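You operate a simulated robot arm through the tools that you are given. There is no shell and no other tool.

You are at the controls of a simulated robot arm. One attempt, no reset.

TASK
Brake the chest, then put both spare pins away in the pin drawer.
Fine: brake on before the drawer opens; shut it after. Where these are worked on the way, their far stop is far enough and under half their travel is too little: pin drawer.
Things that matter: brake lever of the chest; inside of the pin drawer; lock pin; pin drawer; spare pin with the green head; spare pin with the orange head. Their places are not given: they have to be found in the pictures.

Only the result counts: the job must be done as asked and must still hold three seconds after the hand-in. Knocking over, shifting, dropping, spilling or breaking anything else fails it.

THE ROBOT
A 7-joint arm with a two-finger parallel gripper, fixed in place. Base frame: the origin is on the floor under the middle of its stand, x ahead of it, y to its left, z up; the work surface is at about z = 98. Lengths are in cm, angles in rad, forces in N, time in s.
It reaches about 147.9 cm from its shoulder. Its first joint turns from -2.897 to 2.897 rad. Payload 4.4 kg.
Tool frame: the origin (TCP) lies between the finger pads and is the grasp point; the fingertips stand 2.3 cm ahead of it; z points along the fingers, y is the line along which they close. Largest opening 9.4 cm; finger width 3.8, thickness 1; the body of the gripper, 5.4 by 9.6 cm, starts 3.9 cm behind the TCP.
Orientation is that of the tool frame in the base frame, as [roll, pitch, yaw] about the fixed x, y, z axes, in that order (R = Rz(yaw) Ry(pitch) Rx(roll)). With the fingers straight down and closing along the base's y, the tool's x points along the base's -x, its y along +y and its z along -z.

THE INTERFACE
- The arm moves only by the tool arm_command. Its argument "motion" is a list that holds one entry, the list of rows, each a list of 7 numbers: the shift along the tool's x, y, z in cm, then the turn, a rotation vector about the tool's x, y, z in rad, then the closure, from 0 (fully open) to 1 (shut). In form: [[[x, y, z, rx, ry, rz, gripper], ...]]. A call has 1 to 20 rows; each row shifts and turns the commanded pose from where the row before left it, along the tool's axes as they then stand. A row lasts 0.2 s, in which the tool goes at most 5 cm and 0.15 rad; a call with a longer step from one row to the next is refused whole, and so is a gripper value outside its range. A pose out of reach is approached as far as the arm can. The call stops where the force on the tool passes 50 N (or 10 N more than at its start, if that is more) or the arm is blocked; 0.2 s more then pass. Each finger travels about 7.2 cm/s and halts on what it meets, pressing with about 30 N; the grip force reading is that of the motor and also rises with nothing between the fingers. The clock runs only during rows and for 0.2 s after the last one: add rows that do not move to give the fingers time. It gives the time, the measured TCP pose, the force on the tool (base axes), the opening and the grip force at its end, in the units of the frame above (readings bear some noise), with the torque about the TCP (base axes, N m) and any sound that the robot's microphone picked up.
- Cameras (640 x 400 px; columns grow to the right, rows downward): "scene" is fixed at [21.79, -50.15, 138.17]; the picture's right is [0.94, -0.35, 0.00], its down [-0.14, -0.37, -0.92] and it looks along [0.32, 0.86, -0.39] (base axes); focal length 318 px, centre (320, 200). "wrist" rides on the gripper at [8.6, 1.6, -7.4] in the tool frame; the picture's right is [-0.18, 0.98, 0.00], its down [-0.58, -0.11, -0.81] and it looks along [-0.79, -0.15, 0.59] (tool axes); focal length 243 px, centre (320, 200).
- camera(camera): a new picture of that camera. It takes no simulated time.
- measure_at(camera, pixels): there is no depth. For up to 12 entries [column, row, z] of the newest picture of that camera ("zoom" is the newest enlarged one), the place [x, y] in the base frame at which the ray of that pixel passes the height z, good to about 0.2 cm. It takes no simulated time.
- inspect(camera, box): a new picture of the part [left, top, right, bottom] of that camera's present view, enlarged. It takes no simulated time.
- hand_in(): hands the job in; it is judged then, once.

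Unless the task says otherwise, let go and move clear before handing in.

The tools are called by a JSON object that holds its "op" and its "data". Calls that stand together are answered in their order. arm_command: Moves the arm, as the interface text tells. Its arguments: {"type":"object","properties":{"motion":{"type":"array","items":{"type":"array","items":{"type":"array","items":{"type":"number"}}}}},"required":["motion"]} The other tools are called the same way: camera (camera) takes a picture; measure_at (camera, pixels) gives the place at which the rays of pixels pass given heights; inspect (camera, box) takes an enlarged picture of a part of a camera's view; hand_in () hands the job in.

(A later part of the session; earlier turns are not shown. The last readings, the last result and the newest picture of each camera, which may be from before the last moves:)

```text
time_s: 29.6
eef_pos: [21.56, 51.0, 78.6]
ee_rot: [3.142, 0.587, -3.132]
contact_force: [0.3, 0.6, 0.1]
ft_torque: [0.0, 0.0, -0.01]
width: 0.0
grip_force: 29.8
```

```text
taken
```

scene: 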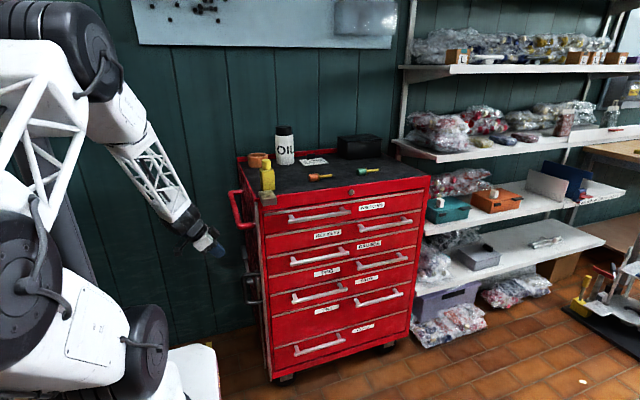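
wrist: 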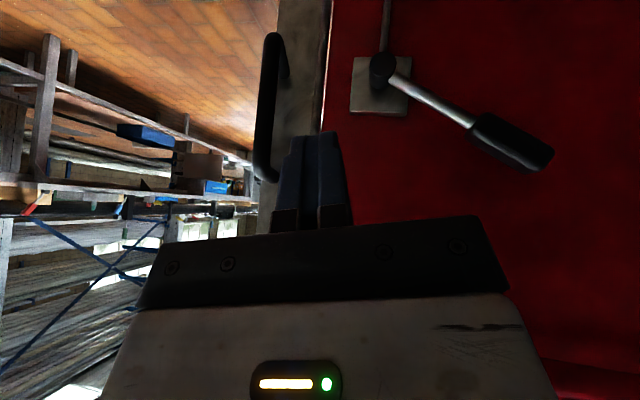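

Clean pose again at (21.6, 51, 78.6). Going straight up outside the tow bar.

{"op": "arm_command", "data": {"motion": [[[-1.94, 0, -2.92, 0, 0, 0, 1], [-1.94, 0, -2.92, 0, 0, 0, 1], [-1.94, 0, -2.92, 0, 0, 0, 1], [-1.94, 0, -2.92, 0, 0, 0, 1], [-1.94, 0, -2.92, 0, 0, 0, 1], [0, 0, 0, 0, 0, 0, 1]]]}}

```text
time_s: 31.0
eef_pos: [21.55, 51.14, 96.08]
ee_rot: [-3.14, 0.588, -3.13]
contact_force: [-0.5, 0.0, -0.1]
ft_torque: [0.02, 0.01, -0.03]
width: 0.0
grip_force: 30.0
```

Clear of the tow bar at z=96. Now I'll rise to about z=128 while straightening the tool to vertical.

{"op": "arm_command", "data": {"motion": [[[-2.22, 0, -3.33, 0, 0.1, 0, 1], [-1.88, 0, -3.53, 0, 0.1, 0, 1], [-1.51, 0, -3.7, 0, 0.1, 0, 1], [-1.14, 0, -3.83, 0, 0.1, 0, 1], [-0.75, 0, -3.93, 0, 0.1, 0, 1], [-0.35, 0, -3.98, 0, 0.088, 0, 1], [0, 0, -4, 0, 0, 0, 1], [0, 0, -4, 0, 0, 0, 1], [0, 0, 0, 0, 0, 0, 1]]]}}

{"op": "inspect", "data": {"camera": "scene", "box": [350, 235, 420, 285]}}

{"op": "inspect", "data": {"camera": "scene", "box": [240, 150, 440, 230]}}

```text
time_s: 33.0
eef_pos: [21.59, 51.17, 127.81]
ee_rot: [-3.138, 0.0, -3.132]
contact_force: [-0.2, -0.6, 0.0]
ft_torque: [-0.02, 0.01, -0.04]
width: 0.0
grip_force: 30.0
```

```text
8.00 times, centred on (385, 260) of scene
```

zoom: 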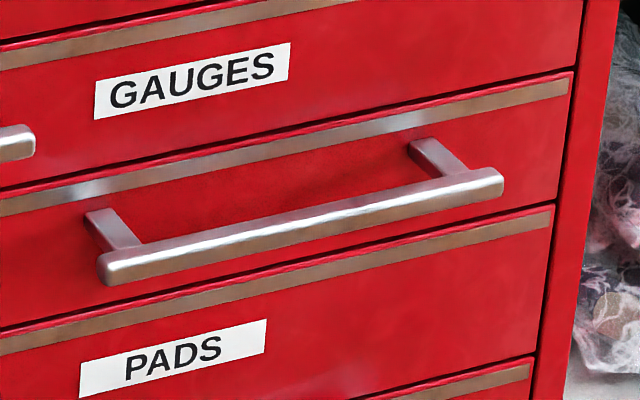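

```text
3.20 times, centred on (340, 190) of scene
```

zoom: 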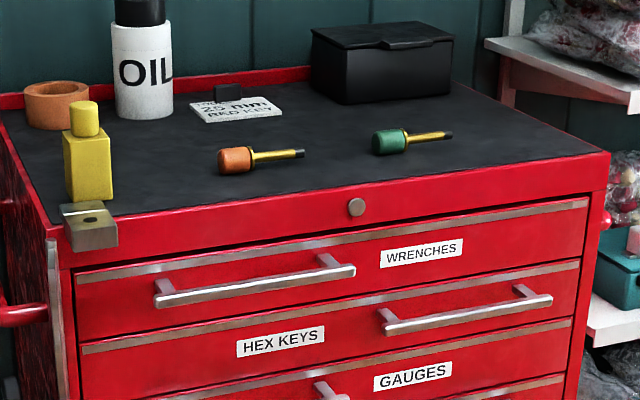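

Vertical again at z≈128. I'll move over the front of the chest to look down at the handles with the wrist camera.

{"op": "arm_command", "data": {"motion": [[[-4.27, -1.8, 0.5, 0, 0, 0, 1], [-4.27, -1.8, 0.5, 0, 0, 0, 1], [-4.27, -1.8, 0.5, 0, 0, 0, 1], [-4.27, -1.8, 0.5, 0, 0, 0, 1], [-4.27, -1.8, 0.5, 0, 0, 0, 1], [-4.27, -1.8, 0.5, 0, 0, 0, 1], [-4.27, -1.8, 0.5, 0, 0, 0, 1], [-4.27, -1.8, 0.5, 0, 0, 0, 1], [-4.27, -1.8, 0.5, 0, 0, 0, 1], [0, 0, 0, 0, 0, 0, 1]]]}}

{"op": "camera", "data": {"camera": "wrist"}}

{"op": "inspect", "data": {"camera": "wrist", "box": [240, 0, 440, 240]}}

```text
time_s: 35.2
eef_pos: [60.27, 35.31, 123.55]
ee_rot: [-3.14, 0.001, -3.132]
contact_force: [0.2, 0.2, 0.1]
ft_torque: [0.01, -0.02, 0.0]
width: 0.0
grip_force: 29.3
```

```text
taken
```

wrist: 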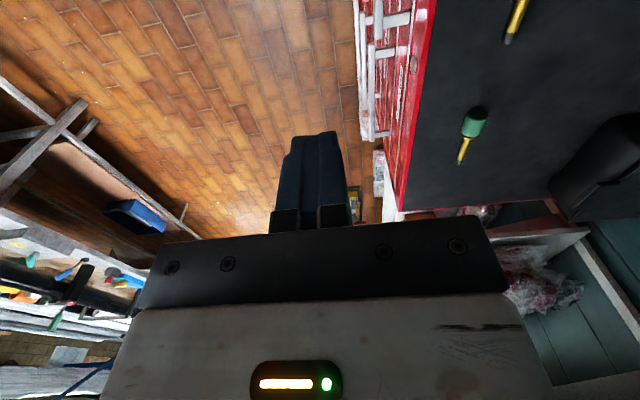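

```text
1.67 times, centred on (340, 120) of wrist
```

zoom: 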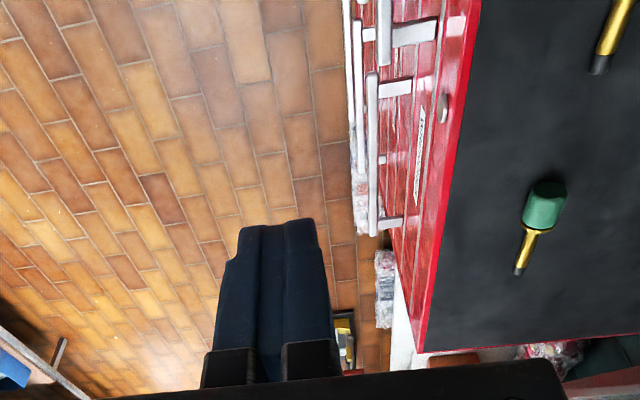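

I can see the handles and the front edge from above. Let me zoom for accurate edges and measure the top-front edge and the handle bars.

{"op": "inspect", "data": {"camera": "wrist", "box": [350, 0, 440, 60]}}

{"op": "inspect", "data": {"camera": "wrist", "box": [350, 60, 440, 220]}}

```text
6.67 times, centred on (395, 30) of wrist
```

zoom: 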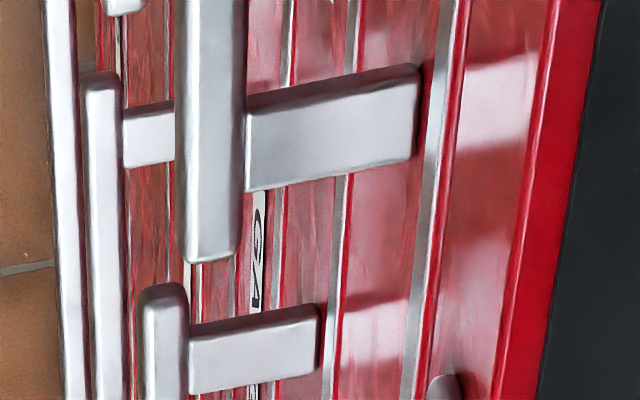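

```text
2.50 times, centred on (395, 140) of wrist
```

zoom: 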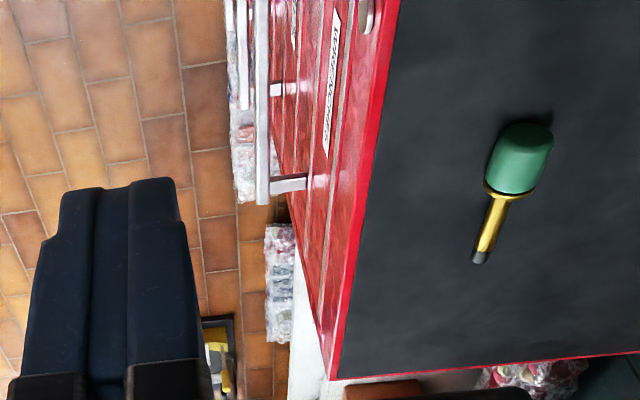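

{"op": "measure_at", "data": {"camera": "wrist", "pixels": [[429.9, 0, 98], [420.9, 60, 98], [399, 211, 98], [362, 11.3, 68], [362, 11.3, 66], [362, 11.3, 64], [364.2, 103.2, 68], [364.2, 103.2, 66], [364.2, 103.2, 64], [372.2, 164, 82], [371, 43, 82]]}}

{"op": "measure_at", "data": {"camera": "scene", "pixels": [[358.1, 268.1, 68], [358.1, 268.1, 66], [358.1, 268.1, 64], [407.5, 257.9, 68], [407.5, 257.9, 66], [407.5, 257.9, 64]]}}

```text
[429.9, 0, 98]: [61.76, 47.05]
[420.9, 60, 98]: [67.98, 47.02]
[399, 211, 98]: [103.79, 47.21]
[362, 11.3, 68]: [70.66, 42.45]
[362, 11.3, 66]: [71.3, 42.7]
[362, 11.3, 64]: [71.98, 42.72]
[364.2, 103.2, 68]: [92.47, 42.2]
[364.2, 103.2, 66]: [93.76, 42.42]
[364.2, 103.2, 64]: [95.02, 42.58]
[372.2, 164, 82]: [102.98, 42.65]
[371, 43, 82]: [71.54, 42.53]
```

```text
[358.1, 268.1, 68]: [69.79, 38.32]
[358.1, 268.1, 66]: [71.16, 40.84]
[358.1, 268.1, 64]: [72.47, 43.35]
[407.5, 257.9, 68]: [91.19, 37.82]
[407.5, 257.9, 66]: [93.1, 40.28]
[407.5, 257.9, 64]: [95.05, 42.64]
```

The chest is square to the base axes: its front is at y≈47.05, and the PINS bar runs x≈72–95 at y≈42.6, z≈64.3. I'll move in front of the chest, then tilt the tool to point toward +y.

{"op": "arm_command", "data": {"motion": [[[-3.3, -2.0, 1.9, 0, 0, 0, 0.36], [-3.3, -2.0, 1.9, 0, 0, 0, 0.36], [-3.3, -2.0, 1.9, 0, 0, 0, 0.36], [-3.3, -2.0, 1.9, 0, 0, 0, 0.36], [-3.3, -2.0, 1.9, 0, 0, 0, 0.36], [-3.3, -2.0, 1.9, 0, 0, 0, 0.36], [-3.3, -2.0, 1.9, 0, 0, 0, 0.36], [0, 0, 0, -0.13, 0, 0, 0.36], [0, 0, 0, -0.13, 0, 0, 0.36], [0, 0, 0, -0.13, 0, 0, 0.36], [0, 0, 0, -0.13, 0, 0, 0.36], [0, 0, 0, -0.13, 0, 0, 0.36], [0, 0, 0, 0, 0, 0, 0.36]]]}}

{"op": "camera", "data": {"camera": "scene"}}

```text
time_s: 38.0
eef_pos: [83.39, 21.44, 110.31]
ee_rot: [2.491, 0.001, -3.133]
contact_force: [0.9, -0.4, -0.2]
ft_torque: [0.0, -0.04, 0.01]
width: 6.04
grip_force: 0.1
```

```text
taken
```

scene: 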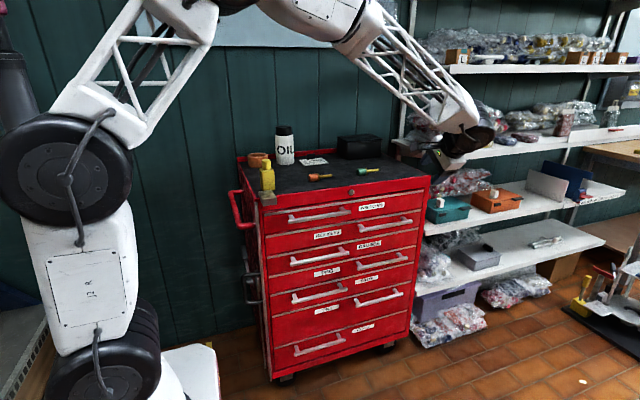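

The tilt works without trouble (now 0.65 rad). I'll continue to 1.3 rad and begin the descent in front of the chest.

{"op": "arm_command", "data": {"motion": [[[0, 0, 0, -0.13, 0, 0, 0.36], [0, 0, 0, -0.13, 0, 0, 0.36], [0, 0, 0, -0.13, 0, 0, 0.36], [0, 0, 0, -0.13, 0, 0, 0.36], [0, 0, 0, -0.13, 0, 0, 0.36], [0, -4.14, 1.15, 0, 0, 0, 0.36], [0, -4.14, 1.15, 0, 0, 0, 0.36], [0, -4.14, 1.15, 0, 0, 0, 0.36], [0, -4.14, 1.15, 0, 0, 0, 0.36], [0, -4.14, 1.15, 0, 0, 0, 0.36], [0, -4.14, 1.15, 0, 0, 0, 0.36], [0, 0, 0, 0, 0, 0, 0.36]]]}}

{"op": "camera", "data": {"camera": "scene"}}

{"op": "camera", "data": {"camera": "wrist"}}

```text
time_s: 40.6
eef_pos: [83.36, 21.39, 84.58]
ee_rot: [1.844, 0.0, -3.133]
contact_force: [0.8, 0.3, 0.3]
ft_torque: [-0.01, -0.01, -0.01]
width: 6.01
grip_force: 0.0
```

```text
taken
```

scene: 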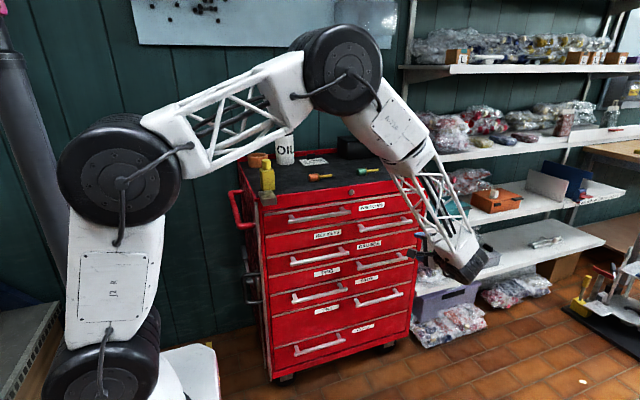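

```text
taken
```

wrist: 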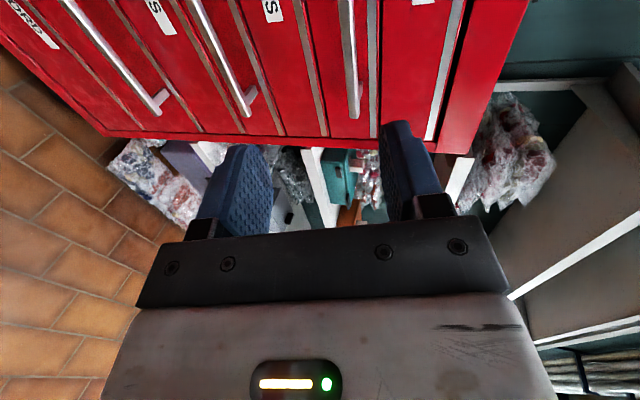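

The tool now points at the chest front; the PINS bar is the middle one, ending at (247,110). I'll descend to its height.

{"op": "arm_command", "data": {"motion": [[[0, -3.91, 1.09, 0, 0, 0, 0.36], [0, -3.91, 1.09, 0, 0, 0, 0.36], [0, -3.91, 1.09, 0, 0, 0, 0.36], [0, -3.91, 1.09, 0, 0, 0, 0.36], [0, -3.91, 1.09, 0, 0, 0, 0.36], [0, 1.07, 3.85, 0, 0, 0, 0.36], [0, 1.07, 3.85, 0, 0, 0, 0.36], [0, 0, 0, 0, 0, 0, 0.36]]]}}

{"op": "camera", "data": {"camera": "wrist"}}

{"op": "camera", "data": {"camera": "scene"}}

```text
time_s: 42.4
eef_pos: [83.4, 29.35, 64.08]
ee_rot: [1.845, 0.0, -3.133]
contact_force: [-0.2, -1.0, 0.0]
ft_torque: [0.02, 0.0, -0.01]
width: 6.02
grip_force: 0.1
```

```text
taken
```

wrist: 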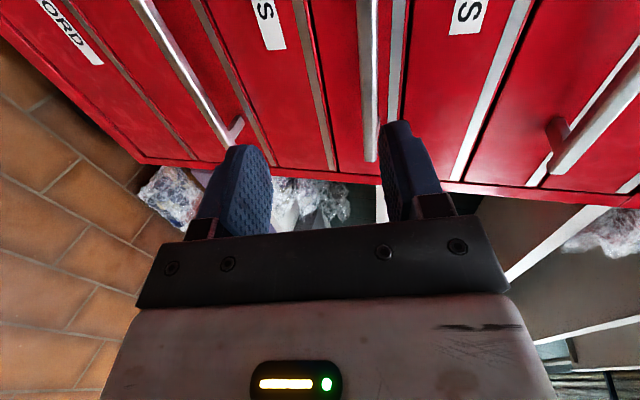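

```text
taken
```

scene: 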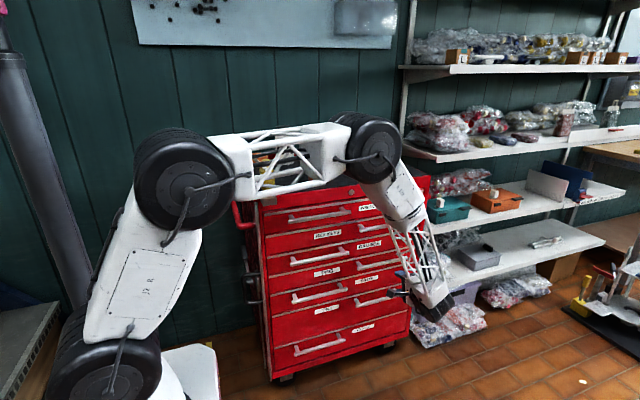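

The bar is at (369,110) between the fingers (240 and 410). I'll verify its height from this view.

{"op": "measure_at", "data": {"camera": "wrist", "pixels": [[369, 110, 63], [369, 110, 64], [369, 110, 65], [369, 110, 66], [371, 158, 64], [371, 158, 65], [371, 158, 66], [562, 168, 84], [562, 168, 82]]}}

{"op": "inspect", "data": {"camera": "wrist", "box": [220, 40, 440, 240]}}

```text
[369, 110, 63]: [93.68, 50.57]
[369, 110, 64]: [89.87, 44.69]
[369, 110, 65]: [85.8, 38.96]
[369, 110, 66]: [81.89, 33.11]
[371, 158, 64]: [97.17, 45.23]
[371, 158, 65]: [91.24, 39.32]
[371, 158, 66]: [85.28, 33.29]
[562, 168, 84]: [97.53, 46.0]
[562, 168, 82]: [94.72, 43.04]
```

```text
2.00 times, centred on (330, 140) of wrist
```

zoom: 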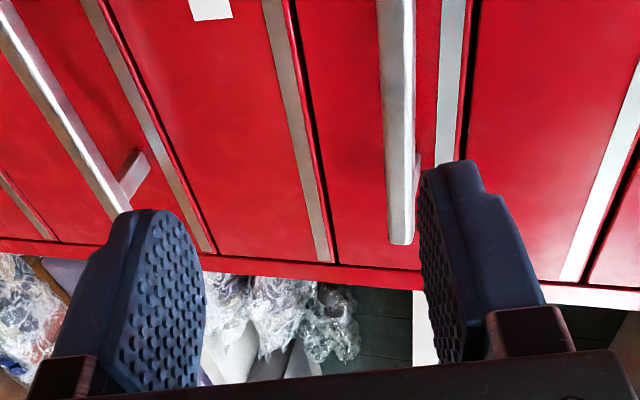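

Both views agree: bar at y≈42.6, z≈64.35. I'll advance onto it.

{"op": "arm_command", "data": {"motion": [[[0, 0.76, 2.54, 0, 0, 0, 0.36], [0, 0.76, 2.54, 0, 0, 0, 0.36], [0, 0.76, 2.54, 0, 0, 0, 0.36], [0, 0.76, 2.54, 0, 0, 0, 0.36], [0, 0.76, 2.54, 0, 0, 0, 0.36], [0, 0, 0, 0, 0, 0, 0.36]]]}}

{"op": "inspect", "data": {"camera": "wrist", "box": [220, 40, 440, 240]}}

{"op": "inspect", "data": {"camera": "scene", "box": [340, 220, 450, 310]}}

```text
time_s: 43.8
eef_pos: [83.27, 42.66, 64.61]
ee_rot: [1.842, 0.0, -3.134]
contact_force: [0.8, 0.3, 0.3]
ft_torque: [0.05, -0.01, 0.04]
width: 6.03
grip_force: 0.0
```

```text
2.00 times, centred on (330, 140) of wrist
```

zoom: 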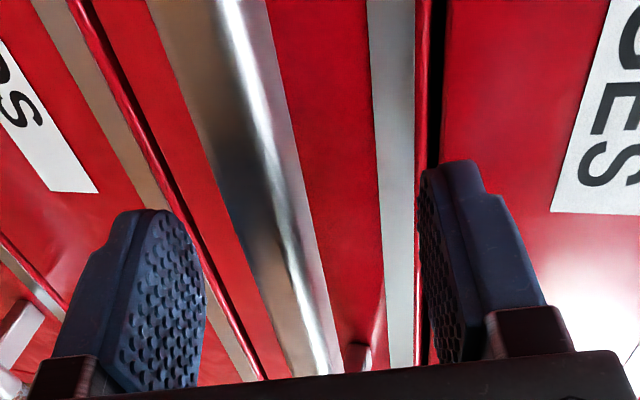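

```text
4.44 times, centred on (395, 265) of scene
```

zoom: 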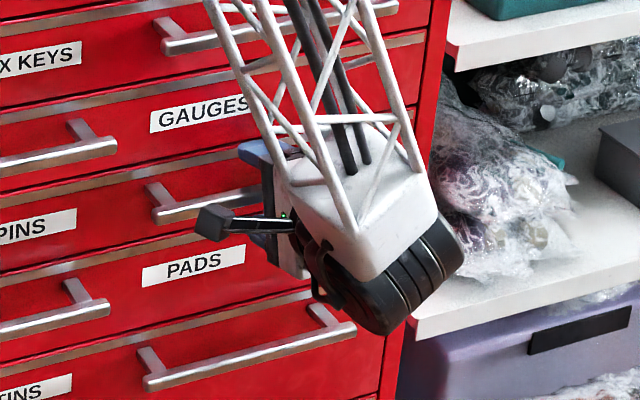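

The bar lies between the fingers. Closing on it.

{"op": "arm_command", "data": {"motion": [[[0, 0, 0, 0, 0, 0, 0.7], [0, 0, 0, 0, 0, 0, 1], [0, 0, 0, 0, 0, 0, 1], [0, 0, 0, 0, 0, 0, 1]]]}}

{"op": "inspect", "data": {"camera": "scene", "box": [215, 225, 285, 325]}}

```text
time_s: 44.8
eef_pos: [83.18, 42.51, 64.36]
ee_rot: [1.845, -0.002, -3.132]
contact_force: [13.5, -2.0, -32.8]
ft_torque: [0.3, 1.53, -1.06]
width: 1.68
grip_force: 45.2
```

```text
4.00 times, centred on (250, 275) of scene
```

zoom: 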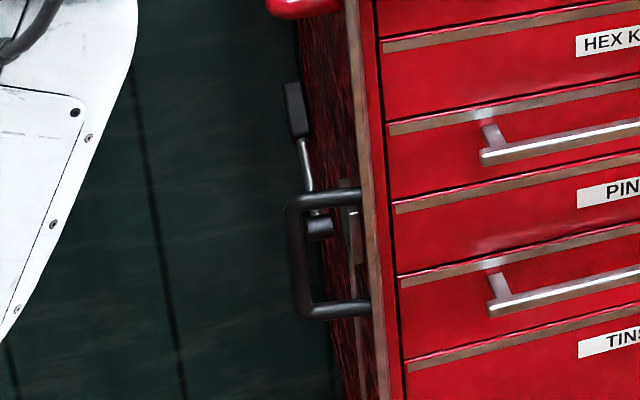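

Bar gripped (width 1.68) with a −33 N vertical preload because the command sat slightly high. I'll relax that, then start pulling slowly.

{"op": "arm_command", "data": {"motion": [[[0, -0.24, 0.07, 0, 0, 0, 1], [0, 0, 0, 0, 0, 0, 1], [0, -0.27, -0.96, 0, 0, 0, 1], [0, -0.27, -0.96, 0, 0, 0, 1], [0, -0.27, -0.96, 0, 0, 0, 1], [0, 0, 0, 0, 0, 0, 1]]]}}

{"op": "camera", "data": {"camera": "scene"}}

```text
time_s: 46.2
eef_pos: [83.22, 39.69, 64.37]
ee_rot: [1.843, 0.001, -3.132]
contact_force: [-34.7, 2.5, 15.2]
ft_torque: [0.52, 1.66, -0.11]
width: 1.69
grip_force: 45.0
```

```text
taken
```

scene: 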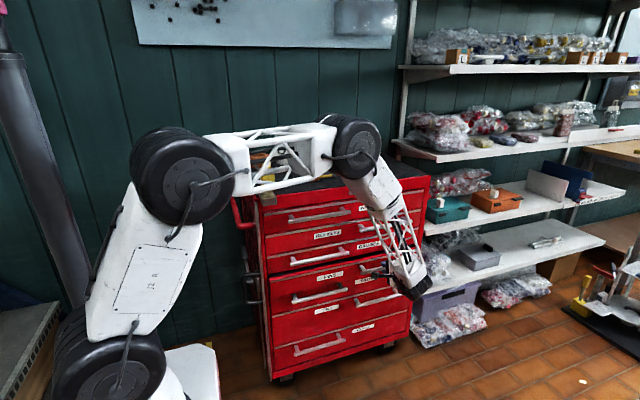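

The drawer is sliding (2.8 cm out). I'll trim the small sideways preload and keep pulling.

{"op": "arm_command", "data": {"motion": [[[0.22, 0.1, 0, 0, 0, 0, 1], [0.02, -0.48, -1.73, 0, 0, 0, 1], [0.02, -0.48, -1.73, 0, 0, 0, 1], [0.02, -0.48, -1.73, 0, 0, 0, 1], [0.02, -0.48, -1.73, 0, 0, 0, 1], [0.02, -0.48, -1.73, 0, 0, 0, 1], [0, 0, 0, 0, 0, 0, 1]]]}}

{"op": "camera", "data": {"camera": "scene"}}

```text
time_s: 47.8
eef_pos: [83.02, 30.59, 64.38]
ee_rot: [1.842, 0.0, -3.133]
contact_force: [32.3, 2.0, -16.7]
ft_torque: [0.4, 1.57, -0.55]
width: 1.65
grip_force: 45.2
```

```text
taken
```

scene: 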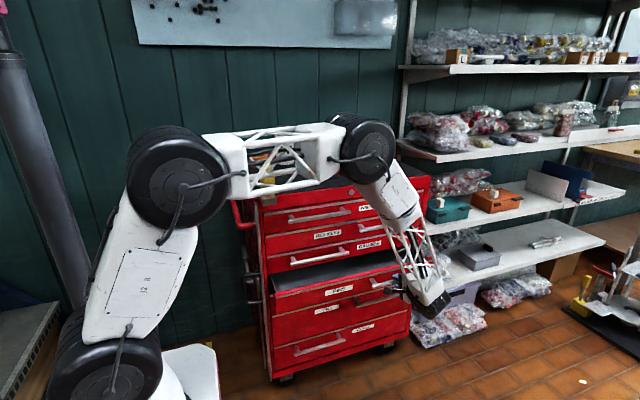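

About 12 cm open and moving freely. Trim slightly and continue to pull toward the stop.

{"op": "arm_command", "data": {"motion": [[[-0.1, -0.06, 0, 0, 0, 0, 1], [0.02, -0.48, -1.73, 0, 0, 0, 1], [0.02, -0.48, -1.73, 0, 0, 0, 1], [0.02, -0.48, -1.73, 0, 0, 0, 1], [0.02, -0.48, -1.73, 0, 0, 0, 1], [0.02, -0.48, -1.73, 0, 0, 0, 1], [0.02, -0.48, -1.73, 0, 0, 0, 1], [0.02, -0.48, -1.73, 0, 0, 0, 1], [0, 0, 0, 0, 0, 0, 1]]]}}

{"op": "camera", "data": {"camera": "scene"}}

```text
time_s: 49.8
eef_pos: [83.01, 18.1, 64.33]
ee_rot: [1.842, 0.001, -3.132]
contact_force: [-16.5, 1.6, 28.1]
ft_torque: [0.51, 1.65, -0.48]
width: 1.68
grip_force: 44.9
```

```text
taken
```

scene: 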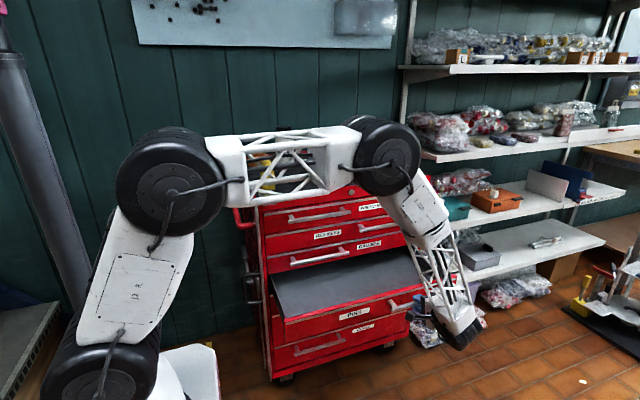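

24 cm open. I'll keep pulling in the same way to find the stop.

{"op": "arm_command", "data": {"motion": [[[0.04, 0.08, 0, 0, 0, 0, 1], [0.02, -0.47, -1.73, 0, 0, 0, 1], [0.02, -0.47, -1.73, 0, 0, 0, 1], [0.02, -0.47, -1.73, 0, 0, 0, 1], [0.02, -0.47, -1.73, 0, 0, 0, 1], [0.02, -0.47, -1.73, 0, 0, 0, 1], [0, 0, 0, 0, 0, 0, 1]]]}}

{"op": "camera", "data": {"camera": "scene"}}

```text
time_s: 51.4
eef_pos: [83.01, 9.15, 64.5]
ee_rot: [1.843, 0.0, -3.133]
contact_force: [34.2, 0.1, -32.9]
ft_torque: [0.37, 1.58, -0.3]
width: 1.69
grip_force: 45.2
```

```text
taken
```

scene: 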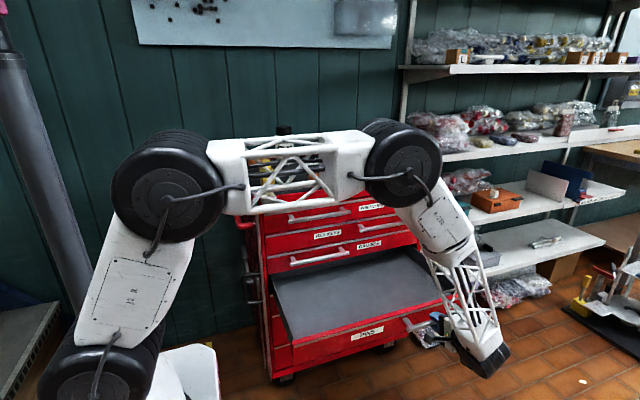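

33 cm open, still no stop. A few more centimetres with small steps.

{"op": "arm_command", "data": {"motion": [[[-0.06, -0.08, 0, 0, 0, 0, 1], [0.01, -0.27, -0.98, 0, 0, 0, 1], [0.01, -0.27, -0.98, 0, 0, 0, 1], [0.01, -0.27, -0.98, 0, 0, 0, 1], [0.01, -0.27, -0.98, 0, 0, 0, 1], [0.01, -0.27, -0.98, 0, 0, 0, 1], [0.01, -0.27, -0.98, 0, 0, 0, 1], [0, 0, 0, 0, 0, 0, 1]]]}}

{"op": "camera", "data": {"camera": "scene"}}

```text
time_s: 52.3
eef_pos: [82.97, 6.97, 64.45]
ee_rot: [1.84, 0.001, -3.126]
contact_force: [5.4, 16.2, -1.9]
ft_torque: [0.47, 1.6, -0.77]
width: 1.66
grip_force: 44.3
stopped in row 4: the force on the tool passed its limit at 106 N (the readings are from after the stop); the commanded pose is now the measured one
```

```text
taken
```

scene: 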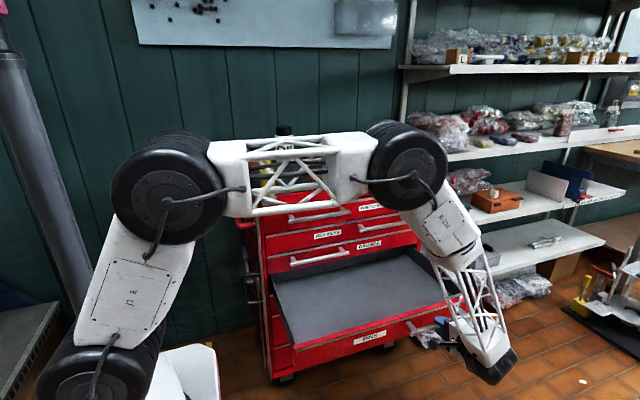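

The drawer hit its far stop after about 35.6 cm of travel. I'll release the bar and back away.

{"op": "arm_command", "data": {"motion": [[[0, 0, 0, 0, 0, 0, 0.36], [0, 0, 0, 0, 0, 0, 0.36], [0, 0, 0, 0, 0, 0, 0.36], [0, -0.67, -2.41, 0, 0, 0, 0.36], [0, -0.67, -2.41, 0, 0, 0, 0.36], [0, -0.67, -2.41, 0, 0, 0, 0.36], [0, -0.67, -2.41, 0, 0, 0, 0.36], [0, 0, 0, 0, 0, 0, 0.36]]]}}

{"op": "camera", "data": {"camera": "wrist"}}

{"op": "camera", "data": {"camera": "scene"}}

```text
time_s: 54.1
eef_pos: [83.2, -3.11, 64.55]
ee_rot: [1.841, 0.002, -3.129]
contact_force: [-0.5, 0.6, -0.6]
ft_torque: [0.0, 0.0, 0.01]
width: 6.05
grip_force: 0.1
```

```text
taken
```

wrist: 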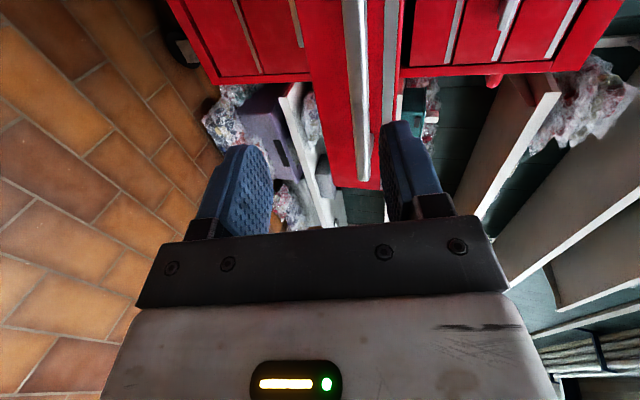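

```text
taken
```

scene: 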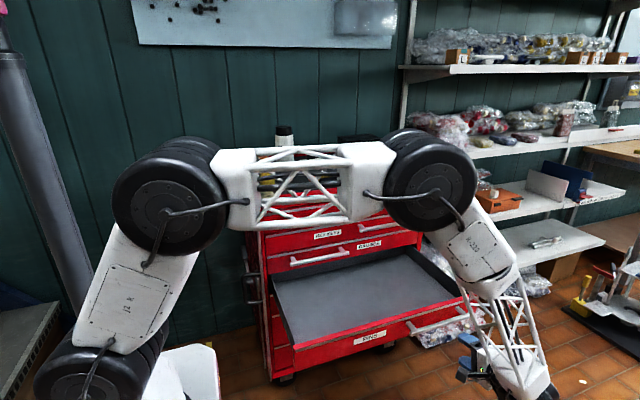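

The bar is free and the drawer stays out. Let me look at its inside.

{"op": "inspect", "data": {"camera": "scene", "box": [255, 230, 475, 385]}}

{"op": "measure_at", "data": {"camera": "scene", "pixels": [[275, 282, 67], [420, 250, 67], [293, 344, 67], [462, 295, 67]]}}

```text
2.58 times, centred on (365, 308) of scene
```

zoom: 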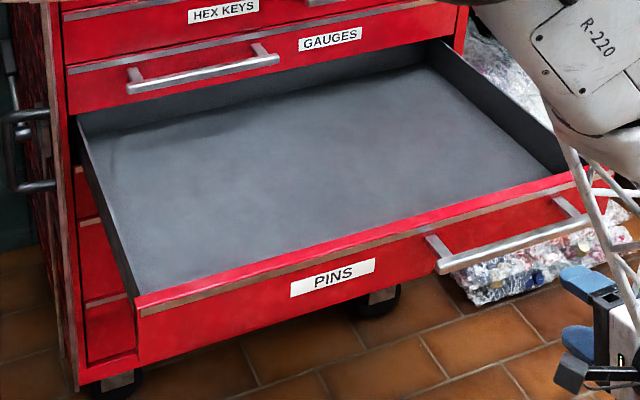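

```text
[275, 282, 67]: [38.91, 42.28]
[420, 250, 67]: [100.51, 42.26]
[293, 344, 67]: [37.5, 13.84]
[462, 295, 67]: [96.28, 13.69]
```

The drawer is empty with a flat grey floor, spanning about x 38–100 and y 12–46. Now I'll raise the arm and bring the tool back to vertical before fetching the pins.

{"op": "arm_command", "data": {"motion": [[[0, 4.4, -1.22, 0, 0, 0, 0.36], [0, 4.4, -1.22, 0, 0, 0, 0.36], [0, 4.4, -1.22, 0, 0, 0, 0.36], [0, 4.4, -1.22, 0, 0, 0, 0.36], [0, 4.4, -1.22, 0, 0, 0, 0.36], [0, 4.4, -1.22, 0, 0, 0, 0.36], [0, 4.4, -1.22, 0, 0, 0, 0.2], [0, 4.4, -1.22, 0, 0, 0, 0.2], [0, 4.4, -1.22, 0, 0, 0, 0], [0, 4.4, -1.22, 0, 0, 0, 0], [0, 4.4, -1.22, 0, 0, 0, 0], [0, 0, 0, 0, 0, 0, 0]]]}}

{"op": "camera", "data": {"camera": "scene"}}

```text
time_s: 56.7
eef_pos: [83.11, -2.93, 114.7]
ee_rot: [1.84, 0.0, -3.127]
contact_force: [0.4, 0.5, 0.5]
ft_torque: [0.01, -0.02, 0.02]
width: 9.4
grip_force: 0.1
```

```text
taken
```

scene: 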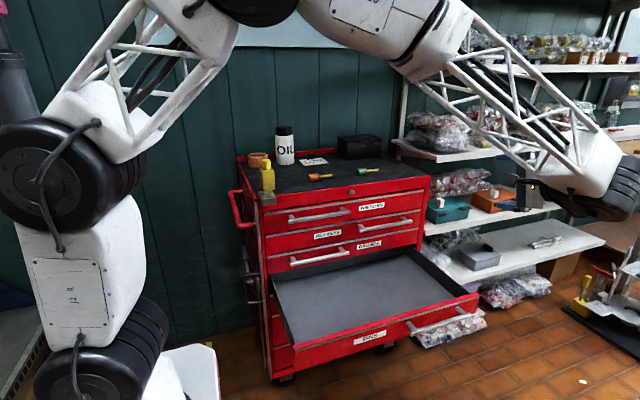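

Raised to z≈115. Now untilt to vertical and move over the chest top to view the pins.

{"op": "arm_command", "data": {"motion": [[[0, 0, 0, 0.13, 0, 0, 0], [0, 0, 0, 0.13, 0, 0, 0], [0, 0, 0, 0.13, 0, 0, 0], [0, 0, 0, 0.13, 0, 0, 0], [0, 0, 0, 0.13, 0, 0, 0], [0, 0, 0, 0.13, 0, 0, 0], [0, 0, 0, 0.13, 0, 0, 0], [0, 0, 0, 0.13, 0, 0, 0], [0, 0, 0, 0.13, 0, 0, 0], [0, 0, 0, 0.13, 0, 0.014, 0], [0, 0, 0, 0, 0, 0, 0]]]}}

{"op": "arm_command", "data": {"motion": [[[2.5, 4.2, -0.5, 0, 0, 0, 0], [2.5, 4.2, -0.5, 0, 0, 0, 0], [2.5, 4.2, -0.5, 0, 0, 0, 0], [2.5, 4.2, -0.5, 0, 0, 0, 0], [2.5, 4.2, -0.5, 0, 0, 0, 0], [2.5, 4.2, -0.5, 0, 0, 0, 0], [2.5, 4.2, -0.5, 0, 0, 0, 0], [2.5, 4.2, -0.5, 0, 0, 0, 0], [2.5, 4.2, -0.5, 0, 0, 0, 0], [2.5, 4.2, -0.5, 0, 0, 0, 0], [2.5, 4.2, -0.5, 0, 0, 0, 0], [2.5, 4.2, -0.5, 0, 0, 0, 0], [0, 0, 0, 0, 0, 0, 0]]]}}

{"op": "camera", "data": {"camera": "wrist"}}

{"op": "camera", "data": {"camera": "scene"}}

```text
time_s: 59.1
eef_pos: [83.19, -3.05, 114.8]
ee_rot: [-3.14, -0.001, 3.141]
contact_force: [0.6, -0.8, -0.6]
ft_torque: [-0.04, -0.02, 0.01]
width: 9.41
grip_force: 0.0
```

```text
time_s: 61.9
eef_pos: [53.18, 47.24, 120.86]
ee_rot: [-3.141, 0.001, 3.141]
contact_force: [-0.2, 0.0, 0.5]
ft_torque: [0.0, -0.02, 0.03]
width: 9.42
grip_force: 0.0
```

```text
taken
```

wrist: 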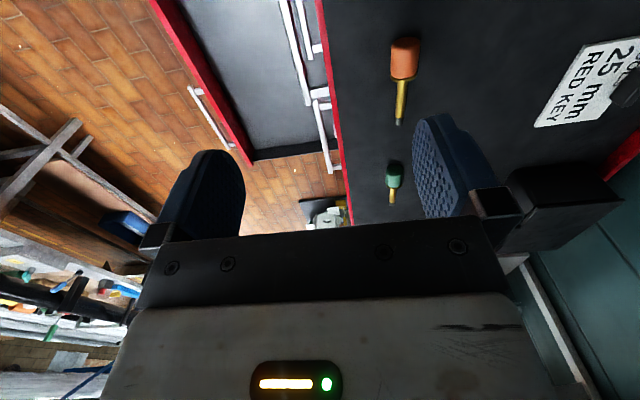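

```text
taken
```

scene: 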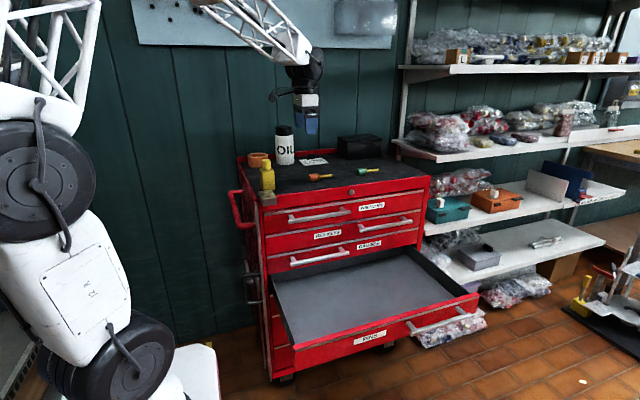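

Both pins are visible: orange head at (404,58) with tip at (398,123), and green head at (394,176) with tip at (391,202). I'll zoom in and measure the orange one first.

{"op": "inspect", "data": {"camera": "wrist", "box": [360, 20, 450, 140]}}

{"op": "measure_at", "data": {"camera": "wrist", "pixels": [[391, 58, 99.8], [417, 58, 99.8], [405, 38, 99.8], [403, 78, 99.8], [398, 123, 99], [394, 160, 99.8], [394, 190, 99.8], [386, 176, 99.8], [402, 176, 99.8], [391, 202, 99]]}}

{"op": "inspect", "data": {"camera": "scene", "box": [300, 160, 390, 190]}}

```text
3.33 times, centred on (405, 80) of wrist
```

zoom: 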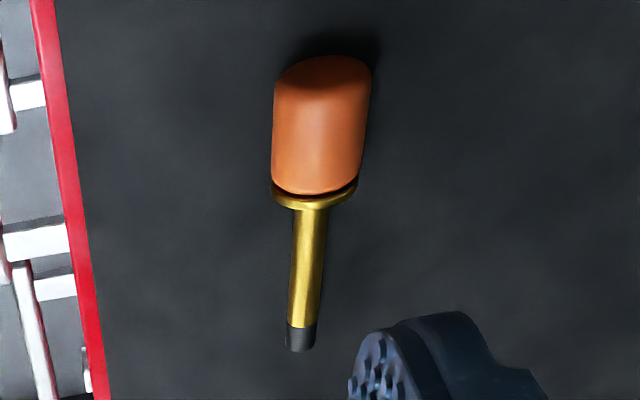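

```text
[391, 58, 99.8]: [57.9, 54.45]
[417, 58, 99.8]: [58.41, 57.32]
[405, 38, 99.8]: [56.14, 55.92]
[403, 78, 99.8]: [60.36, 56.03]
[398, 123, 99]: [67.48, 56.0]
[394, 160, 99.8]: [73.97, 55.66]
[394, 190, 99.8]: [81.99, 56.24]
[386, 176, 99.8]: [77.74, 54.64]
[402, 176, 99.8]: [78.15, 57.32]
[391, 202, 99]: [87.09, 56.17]
```

```text
7.11 times, centred on (345, 175) of scene
```

zoom: 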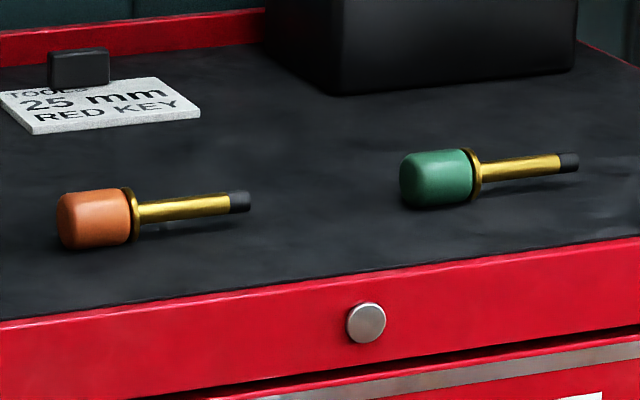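

The orange head is centred at about (58.3, 55.95) with diameter ≈2.9, lying along +x. Before grasping, I'll check the drawer floor height from this view.

{"op": "inspect", "data": {"camera": "wrist", "box": [140, 0, 360, 180]}}

{"op": "inspect", "data": {"camera": "scene", "box": [255, 230, 485, 385]}}

```text
2.22 times, centred on (250, 90) of wrist
```

zoom: 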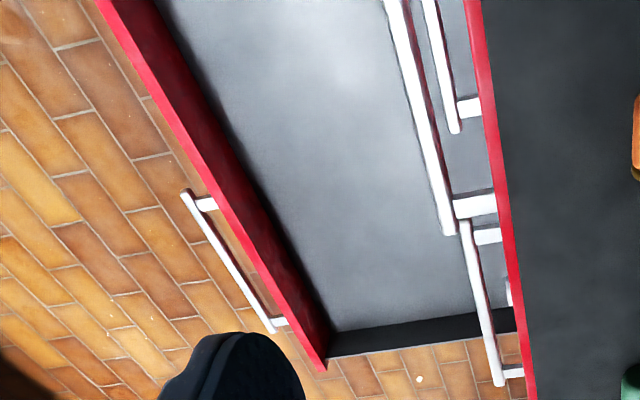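

```text
2.58 times, centred on (370, 308) of scene
```

zoom: 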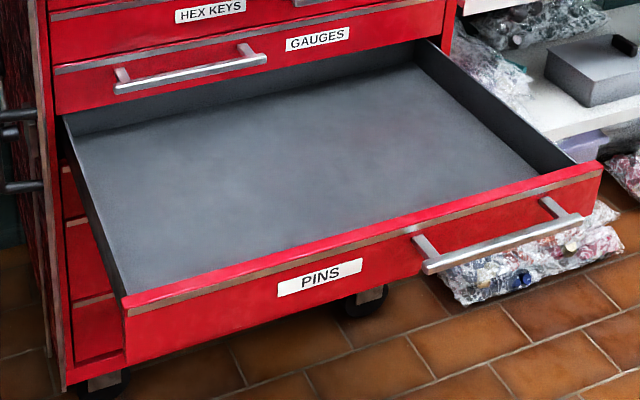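

{"op": "measure_at", "data": {"camera": "wrist", "pixels": [[254.5, 160.7, 70], [254.5, 160.7, 68], [254.5, 160.7, 66], [256.8, 149.5, 64], [256.8, 149.5, 62], [256.8, 149.5, 60], [256.8, 149.5, 58], [320, 139, 62], [320, 139, 60]]}}

{"op": "measure_at", "data": {"camera": "scene", "pixels": [[468.8, 292.5, 70], [468.8, 292.5, 68], [468.8, 292.5, 66], [455.3, 296.4, 62], [455.3, 296.4, 60], [407, 254.5, 62], [407, 254.5, 60], [300, 341, 68], [487.5, 292, 68]]}}

```text
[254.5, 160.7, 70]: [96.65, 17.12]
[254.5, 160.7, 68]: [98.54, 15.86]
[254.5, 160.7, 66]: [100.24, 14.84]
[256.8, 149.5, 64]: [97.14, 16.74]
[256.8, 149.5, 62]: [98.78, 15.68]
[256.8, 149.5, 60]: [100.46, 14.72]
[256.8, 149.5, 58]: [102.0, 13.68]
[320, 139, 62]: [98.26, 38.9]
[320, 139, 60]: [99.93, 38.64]
```

```text
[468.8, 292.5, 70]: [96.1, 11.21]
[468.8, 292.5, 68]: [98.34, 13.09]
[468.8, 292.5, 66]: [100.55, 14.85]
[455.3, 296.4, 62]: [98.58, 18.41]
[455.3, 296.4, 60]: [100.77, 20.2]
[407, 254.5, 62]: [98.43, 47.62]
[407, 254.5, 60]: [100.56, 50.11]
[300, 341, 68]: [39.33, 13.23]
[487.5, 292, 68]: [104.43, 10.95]
```

The drawer rim is at z≈66 and its floor at z≈60.3. Now I'll line up over the orange head and descend most of the way.

{"op": "arm_command", "data": {"motion": [[[-1.7, 2.9, 0, 0, 0, 0, 0], [-1.7, 2.9, 0, 0, 0, 0, 0], [-1.7, 2.9, 0, 0, 0, 0, 0], [0, 0, 4, 0, 0, 0, 0], [0, 0, 4, 0, 0, 0, 0], [0, 0, 4, 0, 0, 0, 0], [0, 0, 3.5, 0, 0, 0, 0], [0, 0, 0, 0, 0, 0, 0]]]}}

{"op": "camera", "data": {"camera": "wrist"}}

{"op": "inspect", "data": {"camera": "scene", "box": [280, 130, 400, 200]}}

```text
time_s: 63.7
eef_pos: [58.24, 56.11, 105.13]
ee_rot: [-3.141, -0.001, 3.141]
contact_force: [-0.5, -0.2, 0.2]
ft_torque: [0.01, 0.02, 0.03]
width: 9.42
grip_force: 0.1
```

```text
taken
```

wrist: 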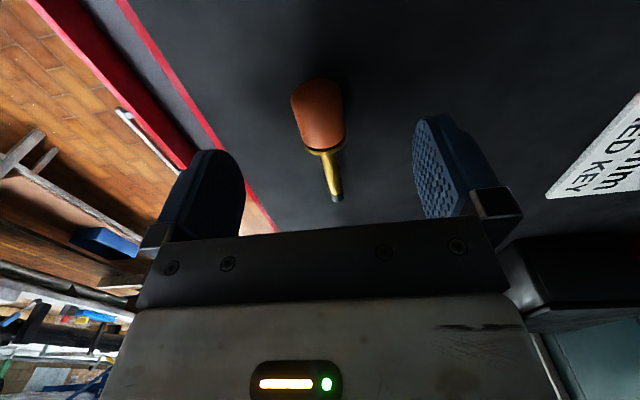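

```text
5.33 times, centred on (340, 165) of scene
```

zoom: 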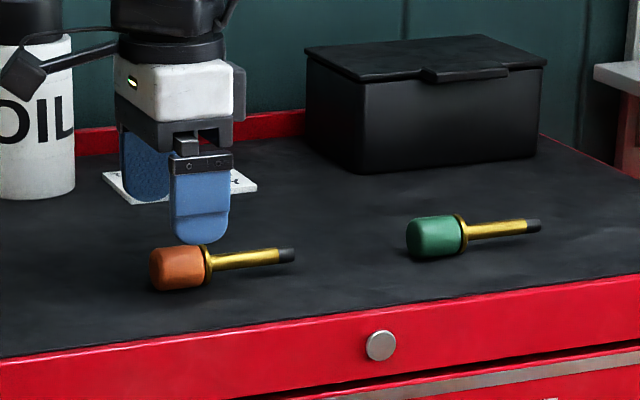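

{"op": "measure_at", "data": {"camera": "wrist", "pixels": [[317, 82, 99.5], [325, 150, 99.5], [293, 110, 99.5], [343, 110, 99.5], [318, 112, 100.9], [338, 198, 99.3]]}}

```text
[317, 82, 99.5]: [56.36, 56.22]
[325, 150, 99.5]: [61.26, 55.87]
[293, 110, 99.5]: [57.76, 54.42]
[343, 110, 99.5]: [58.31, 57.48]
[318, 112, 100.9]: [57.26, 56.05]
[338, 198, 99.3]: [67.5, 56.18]
```

The head spans x 56.4–61.2, y 54.4–57.5, centred under the gripper. Descending the last 4.3 cm, then closing.

{"op": "arm_command", "data": {"motion": [[[-0.1, 0, 1.5, 0, 0, 0, 0], [-0.1, 0, 1.5, 0, 0, 0, 0], [0, 0, 1.2, 0, 0, 0, 0], [0, 0, 0, 0, 0, 0, 0], [0, 0, 0, 0, 0, 0, 0.5], [0, 0, 0, 0, 0, 0, 0.8], [0, 0, 0, 0, 0, 0, 1], [0, 0, 0, 0, 0, 0, 1], [0, 0, 0, 0, 0, 0, 1]]]}}

{"op": "camera", "data": {"camera": "wrist"}}

{"op": "inspect", "data": {"camera": "scene", "box": [280, 130, 400, 200]}}

```text
time_s: 65.7
eef_pos: [58.48, 56.12, 100.95]
ee_rot: [3.141, 0.0, 3.141]
contact_force: [-1.2, 0.4, 0.4]
ft_torque: [0.01, -0.03, 0.0]
width: 2.86
grip_force: 29.8
```

```text
taken
```

wrist: 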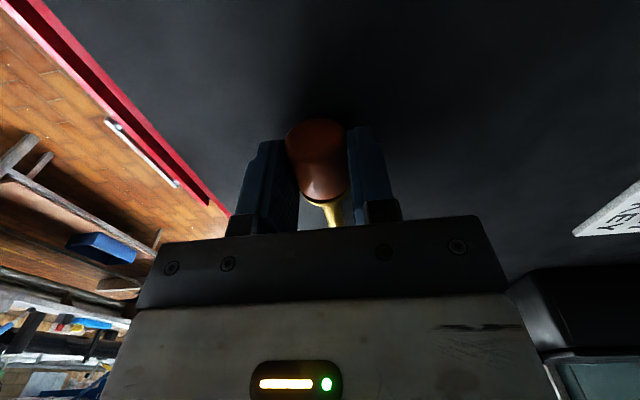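

```text
5.33 times, centred on (340, 165) of scene
```

zoom: 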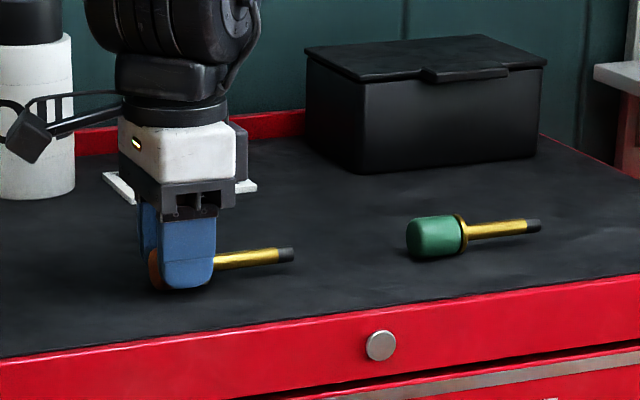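

Gripped firmly (width 2.86). Lifting 12 cm and checking the pin.

{"op": "arm_command", "data": {"motion": [[[0, 0, -2, 0, 0, 0, 1], [0, 0, -3, 0, 0, 0, 1], [0, 0, -3.5, 0, 0, 0, 1], [0, 0, -3.5, 0, 0, 0, 1], [0, 0, 0, 0, 0, 0, 1]]]}}

{"op": "camera", "data": {"camera": "wrist"}}

{"op": "inspect", "data": {"camera": "scene", "box": [280, 110, 400, 200]}}

```text
time_s: 66.9
eef_pos: [58.35, 56.02, 113.05]
ee_rot: [3.142, -0.001, -3.142]
contact_force: [-0.7, 0.2, -0.5]
ft_torque: [0.0, 0.01, 0.0]
width: 2.9
grip_force: 30.7
```

```text
taken
```

wrist: 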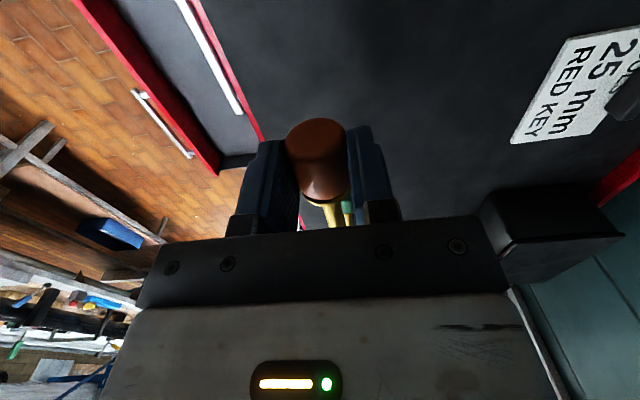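

```text
4.44 times, centred on (340, 155) of scene
```

zoom: 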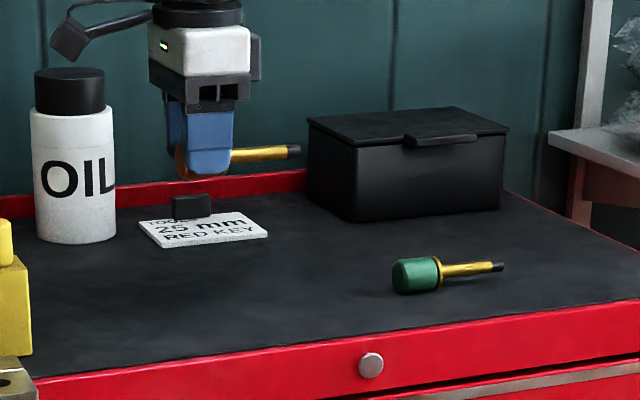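

The pin is held level. I'll carry it out over the open drawer at this height.

{"op": "arm_command", "data": {"motion": [[[0, -4.2, 0, 0, 0, 0, 1], [0, -4.2, 0, 0, 0, 0, 1], [0, -4.2, 0, 0, 0, 0, 1], [0, -4.2, 0, 0, 0, 0, 1], [0, -4.2, 0, 0, 0, 0, 1], [0, -4.2, 0, 0, 0, 0, 1], [0, -4.2, 0, 0, 0, 0, 1], [0, 0, 4, 0, 0, 0, 1], [0, 0, 4, 0, 0, 0, 1], [0, 0, 4, 0, 0, 0, 1], [0, 0, 4, 0, 0, 0, 1], [0, 0, 4, 0, 0, 0, 1], [0, 0, 4, 0, 0, 0, 1], [0, 0, 0, 0, 0, 0, 1]]]}}

{"op": "camera", "data": {"camera": "wrist"}}

{"op": "camera", "data": {"camera": "scene"}}

```text
time_s: 69.9
eef_pos: [58.42, 26.66, 88.92]
ee_rot: [3.139, -0.001, 3.141]
contact_force: [-0.6, -0.3, -1.5]
ft_torque: [0.01, 0.04, -0.01]
width: 2.88
grip_force: 30.3
```

```text
taken
```

wrist: 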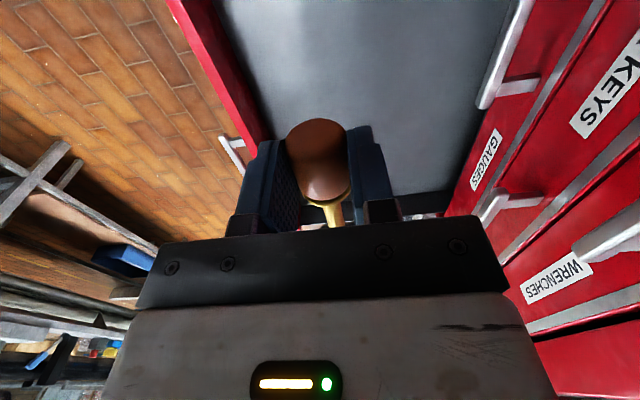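

```text
taken
```

scene: 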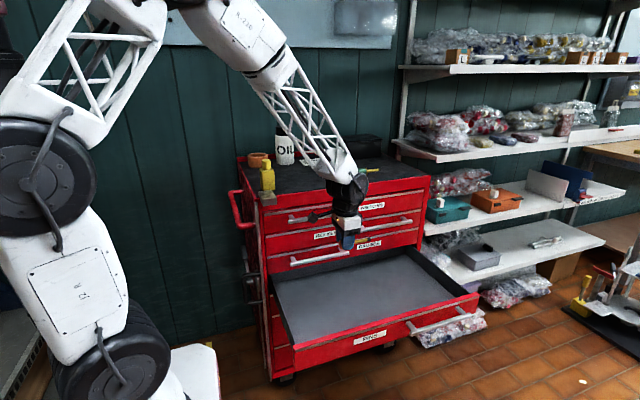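

Over the drawer at (58.4, 26.7, 88.9). Descending inside it to just above the floor.

{"op": "arm_command", "data": {"motion": [[[0, 0, 4, 0, 0, 0, 1], [0, 0, 4, 0, 0, 0, 1], [0, 0, 4, 0, 0, 0, 1], [0, 0, 4, 0, 0, 0, 1], [0, 0, 4, 0, 0, 0, 1], [0, 0, 3.5, 0, 0, 0, 1], [0, 0, 0, 0, 0, 0, 1]]]}}

{"op": "inspect", "data": {"camera": "scene", "box": [280, 200, 440, 340]}}

```text
time_s: 71.5
eef_pos: [58.43, 26.68, 65.37]
ee_rot: [-3.142, 0.002, -3.142]
contact_force: [-1.1, -0.4, -0.8]
ft_torque: [0.0, -0.03, 0.0]
width: 2.89
grip_force: 30.2
```

```text
2.86 times, centred on (360, 270) of scene
```

zoom: 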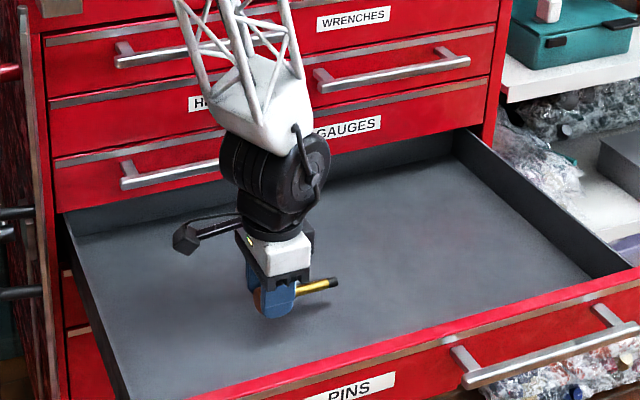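

About 2 cm remain to the floor. Lowering slowly.

{"op": "arm_command", "data": {"motion": [[[0, 0, 0.5, 0, 0, 0, 1], [0, 0, 0.4, 0, 0, 0, 1], [0, 0, 0.4, 0, 0, 0, 1], [0, 0, 0.3, 0, 0, 0, 1], [0, 0, 0.3, 0, 0, 0, 1], [0, 0, 0, 0, 0, 0, 1]]]}}

{"op": "inspect", "data": {"camera": "scene", "box": [320, 240, 400, 300]}}

```text
time_s: 72.9
eef_pos: [58.48, 26.66, 63.58]
ee_rot: [-3.141, -0.001, 3.139]
contact_force: [0.2, 0.3, -0.8]
ft_torque: [0.01, 0.02, -0.01]
width: 2.85
grip_force: 30.0
```

```text
6.67 times, centred on (360, 270) of scene
```

zoom: 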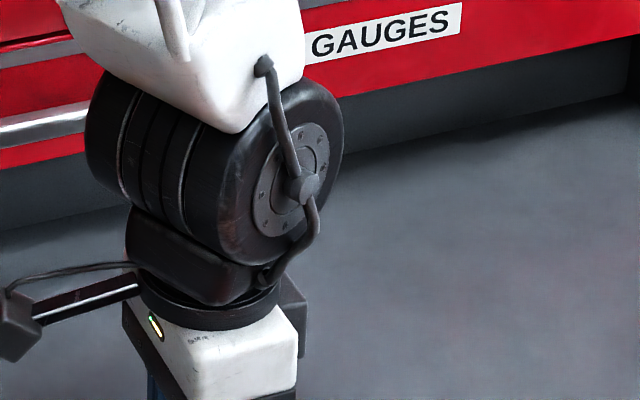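

No contact yet. A few more millimetres.

{"op": "arm_command", "data": {"motion": [[[0, 0, 0.2, 0, 0, 0, 1], [0, 0, 0.2, 0, 0, 0, 1], [0, 0, 0, 0, 0, 0, 1]]]}}

{"op": "inspect", "data": {"camera": "scene", "box": [310, 270, 400, 330]}}

```text
time_s: 73.7
eef_pos: [58.52, 26.82, 63.23]
ee_rot: [-3.14, -0.002, 3.14]
contact_force: [-0.6, 0.3, -1.8]
ft_torque: [-0.02, 0.01, 0.01]
width: 2.87
grip_force: 29.7
```

```text
6.67 times, centred on (355, 300) of scene
```

zoom: 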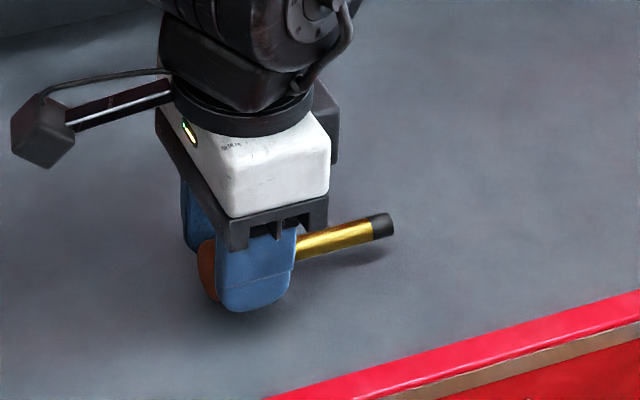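

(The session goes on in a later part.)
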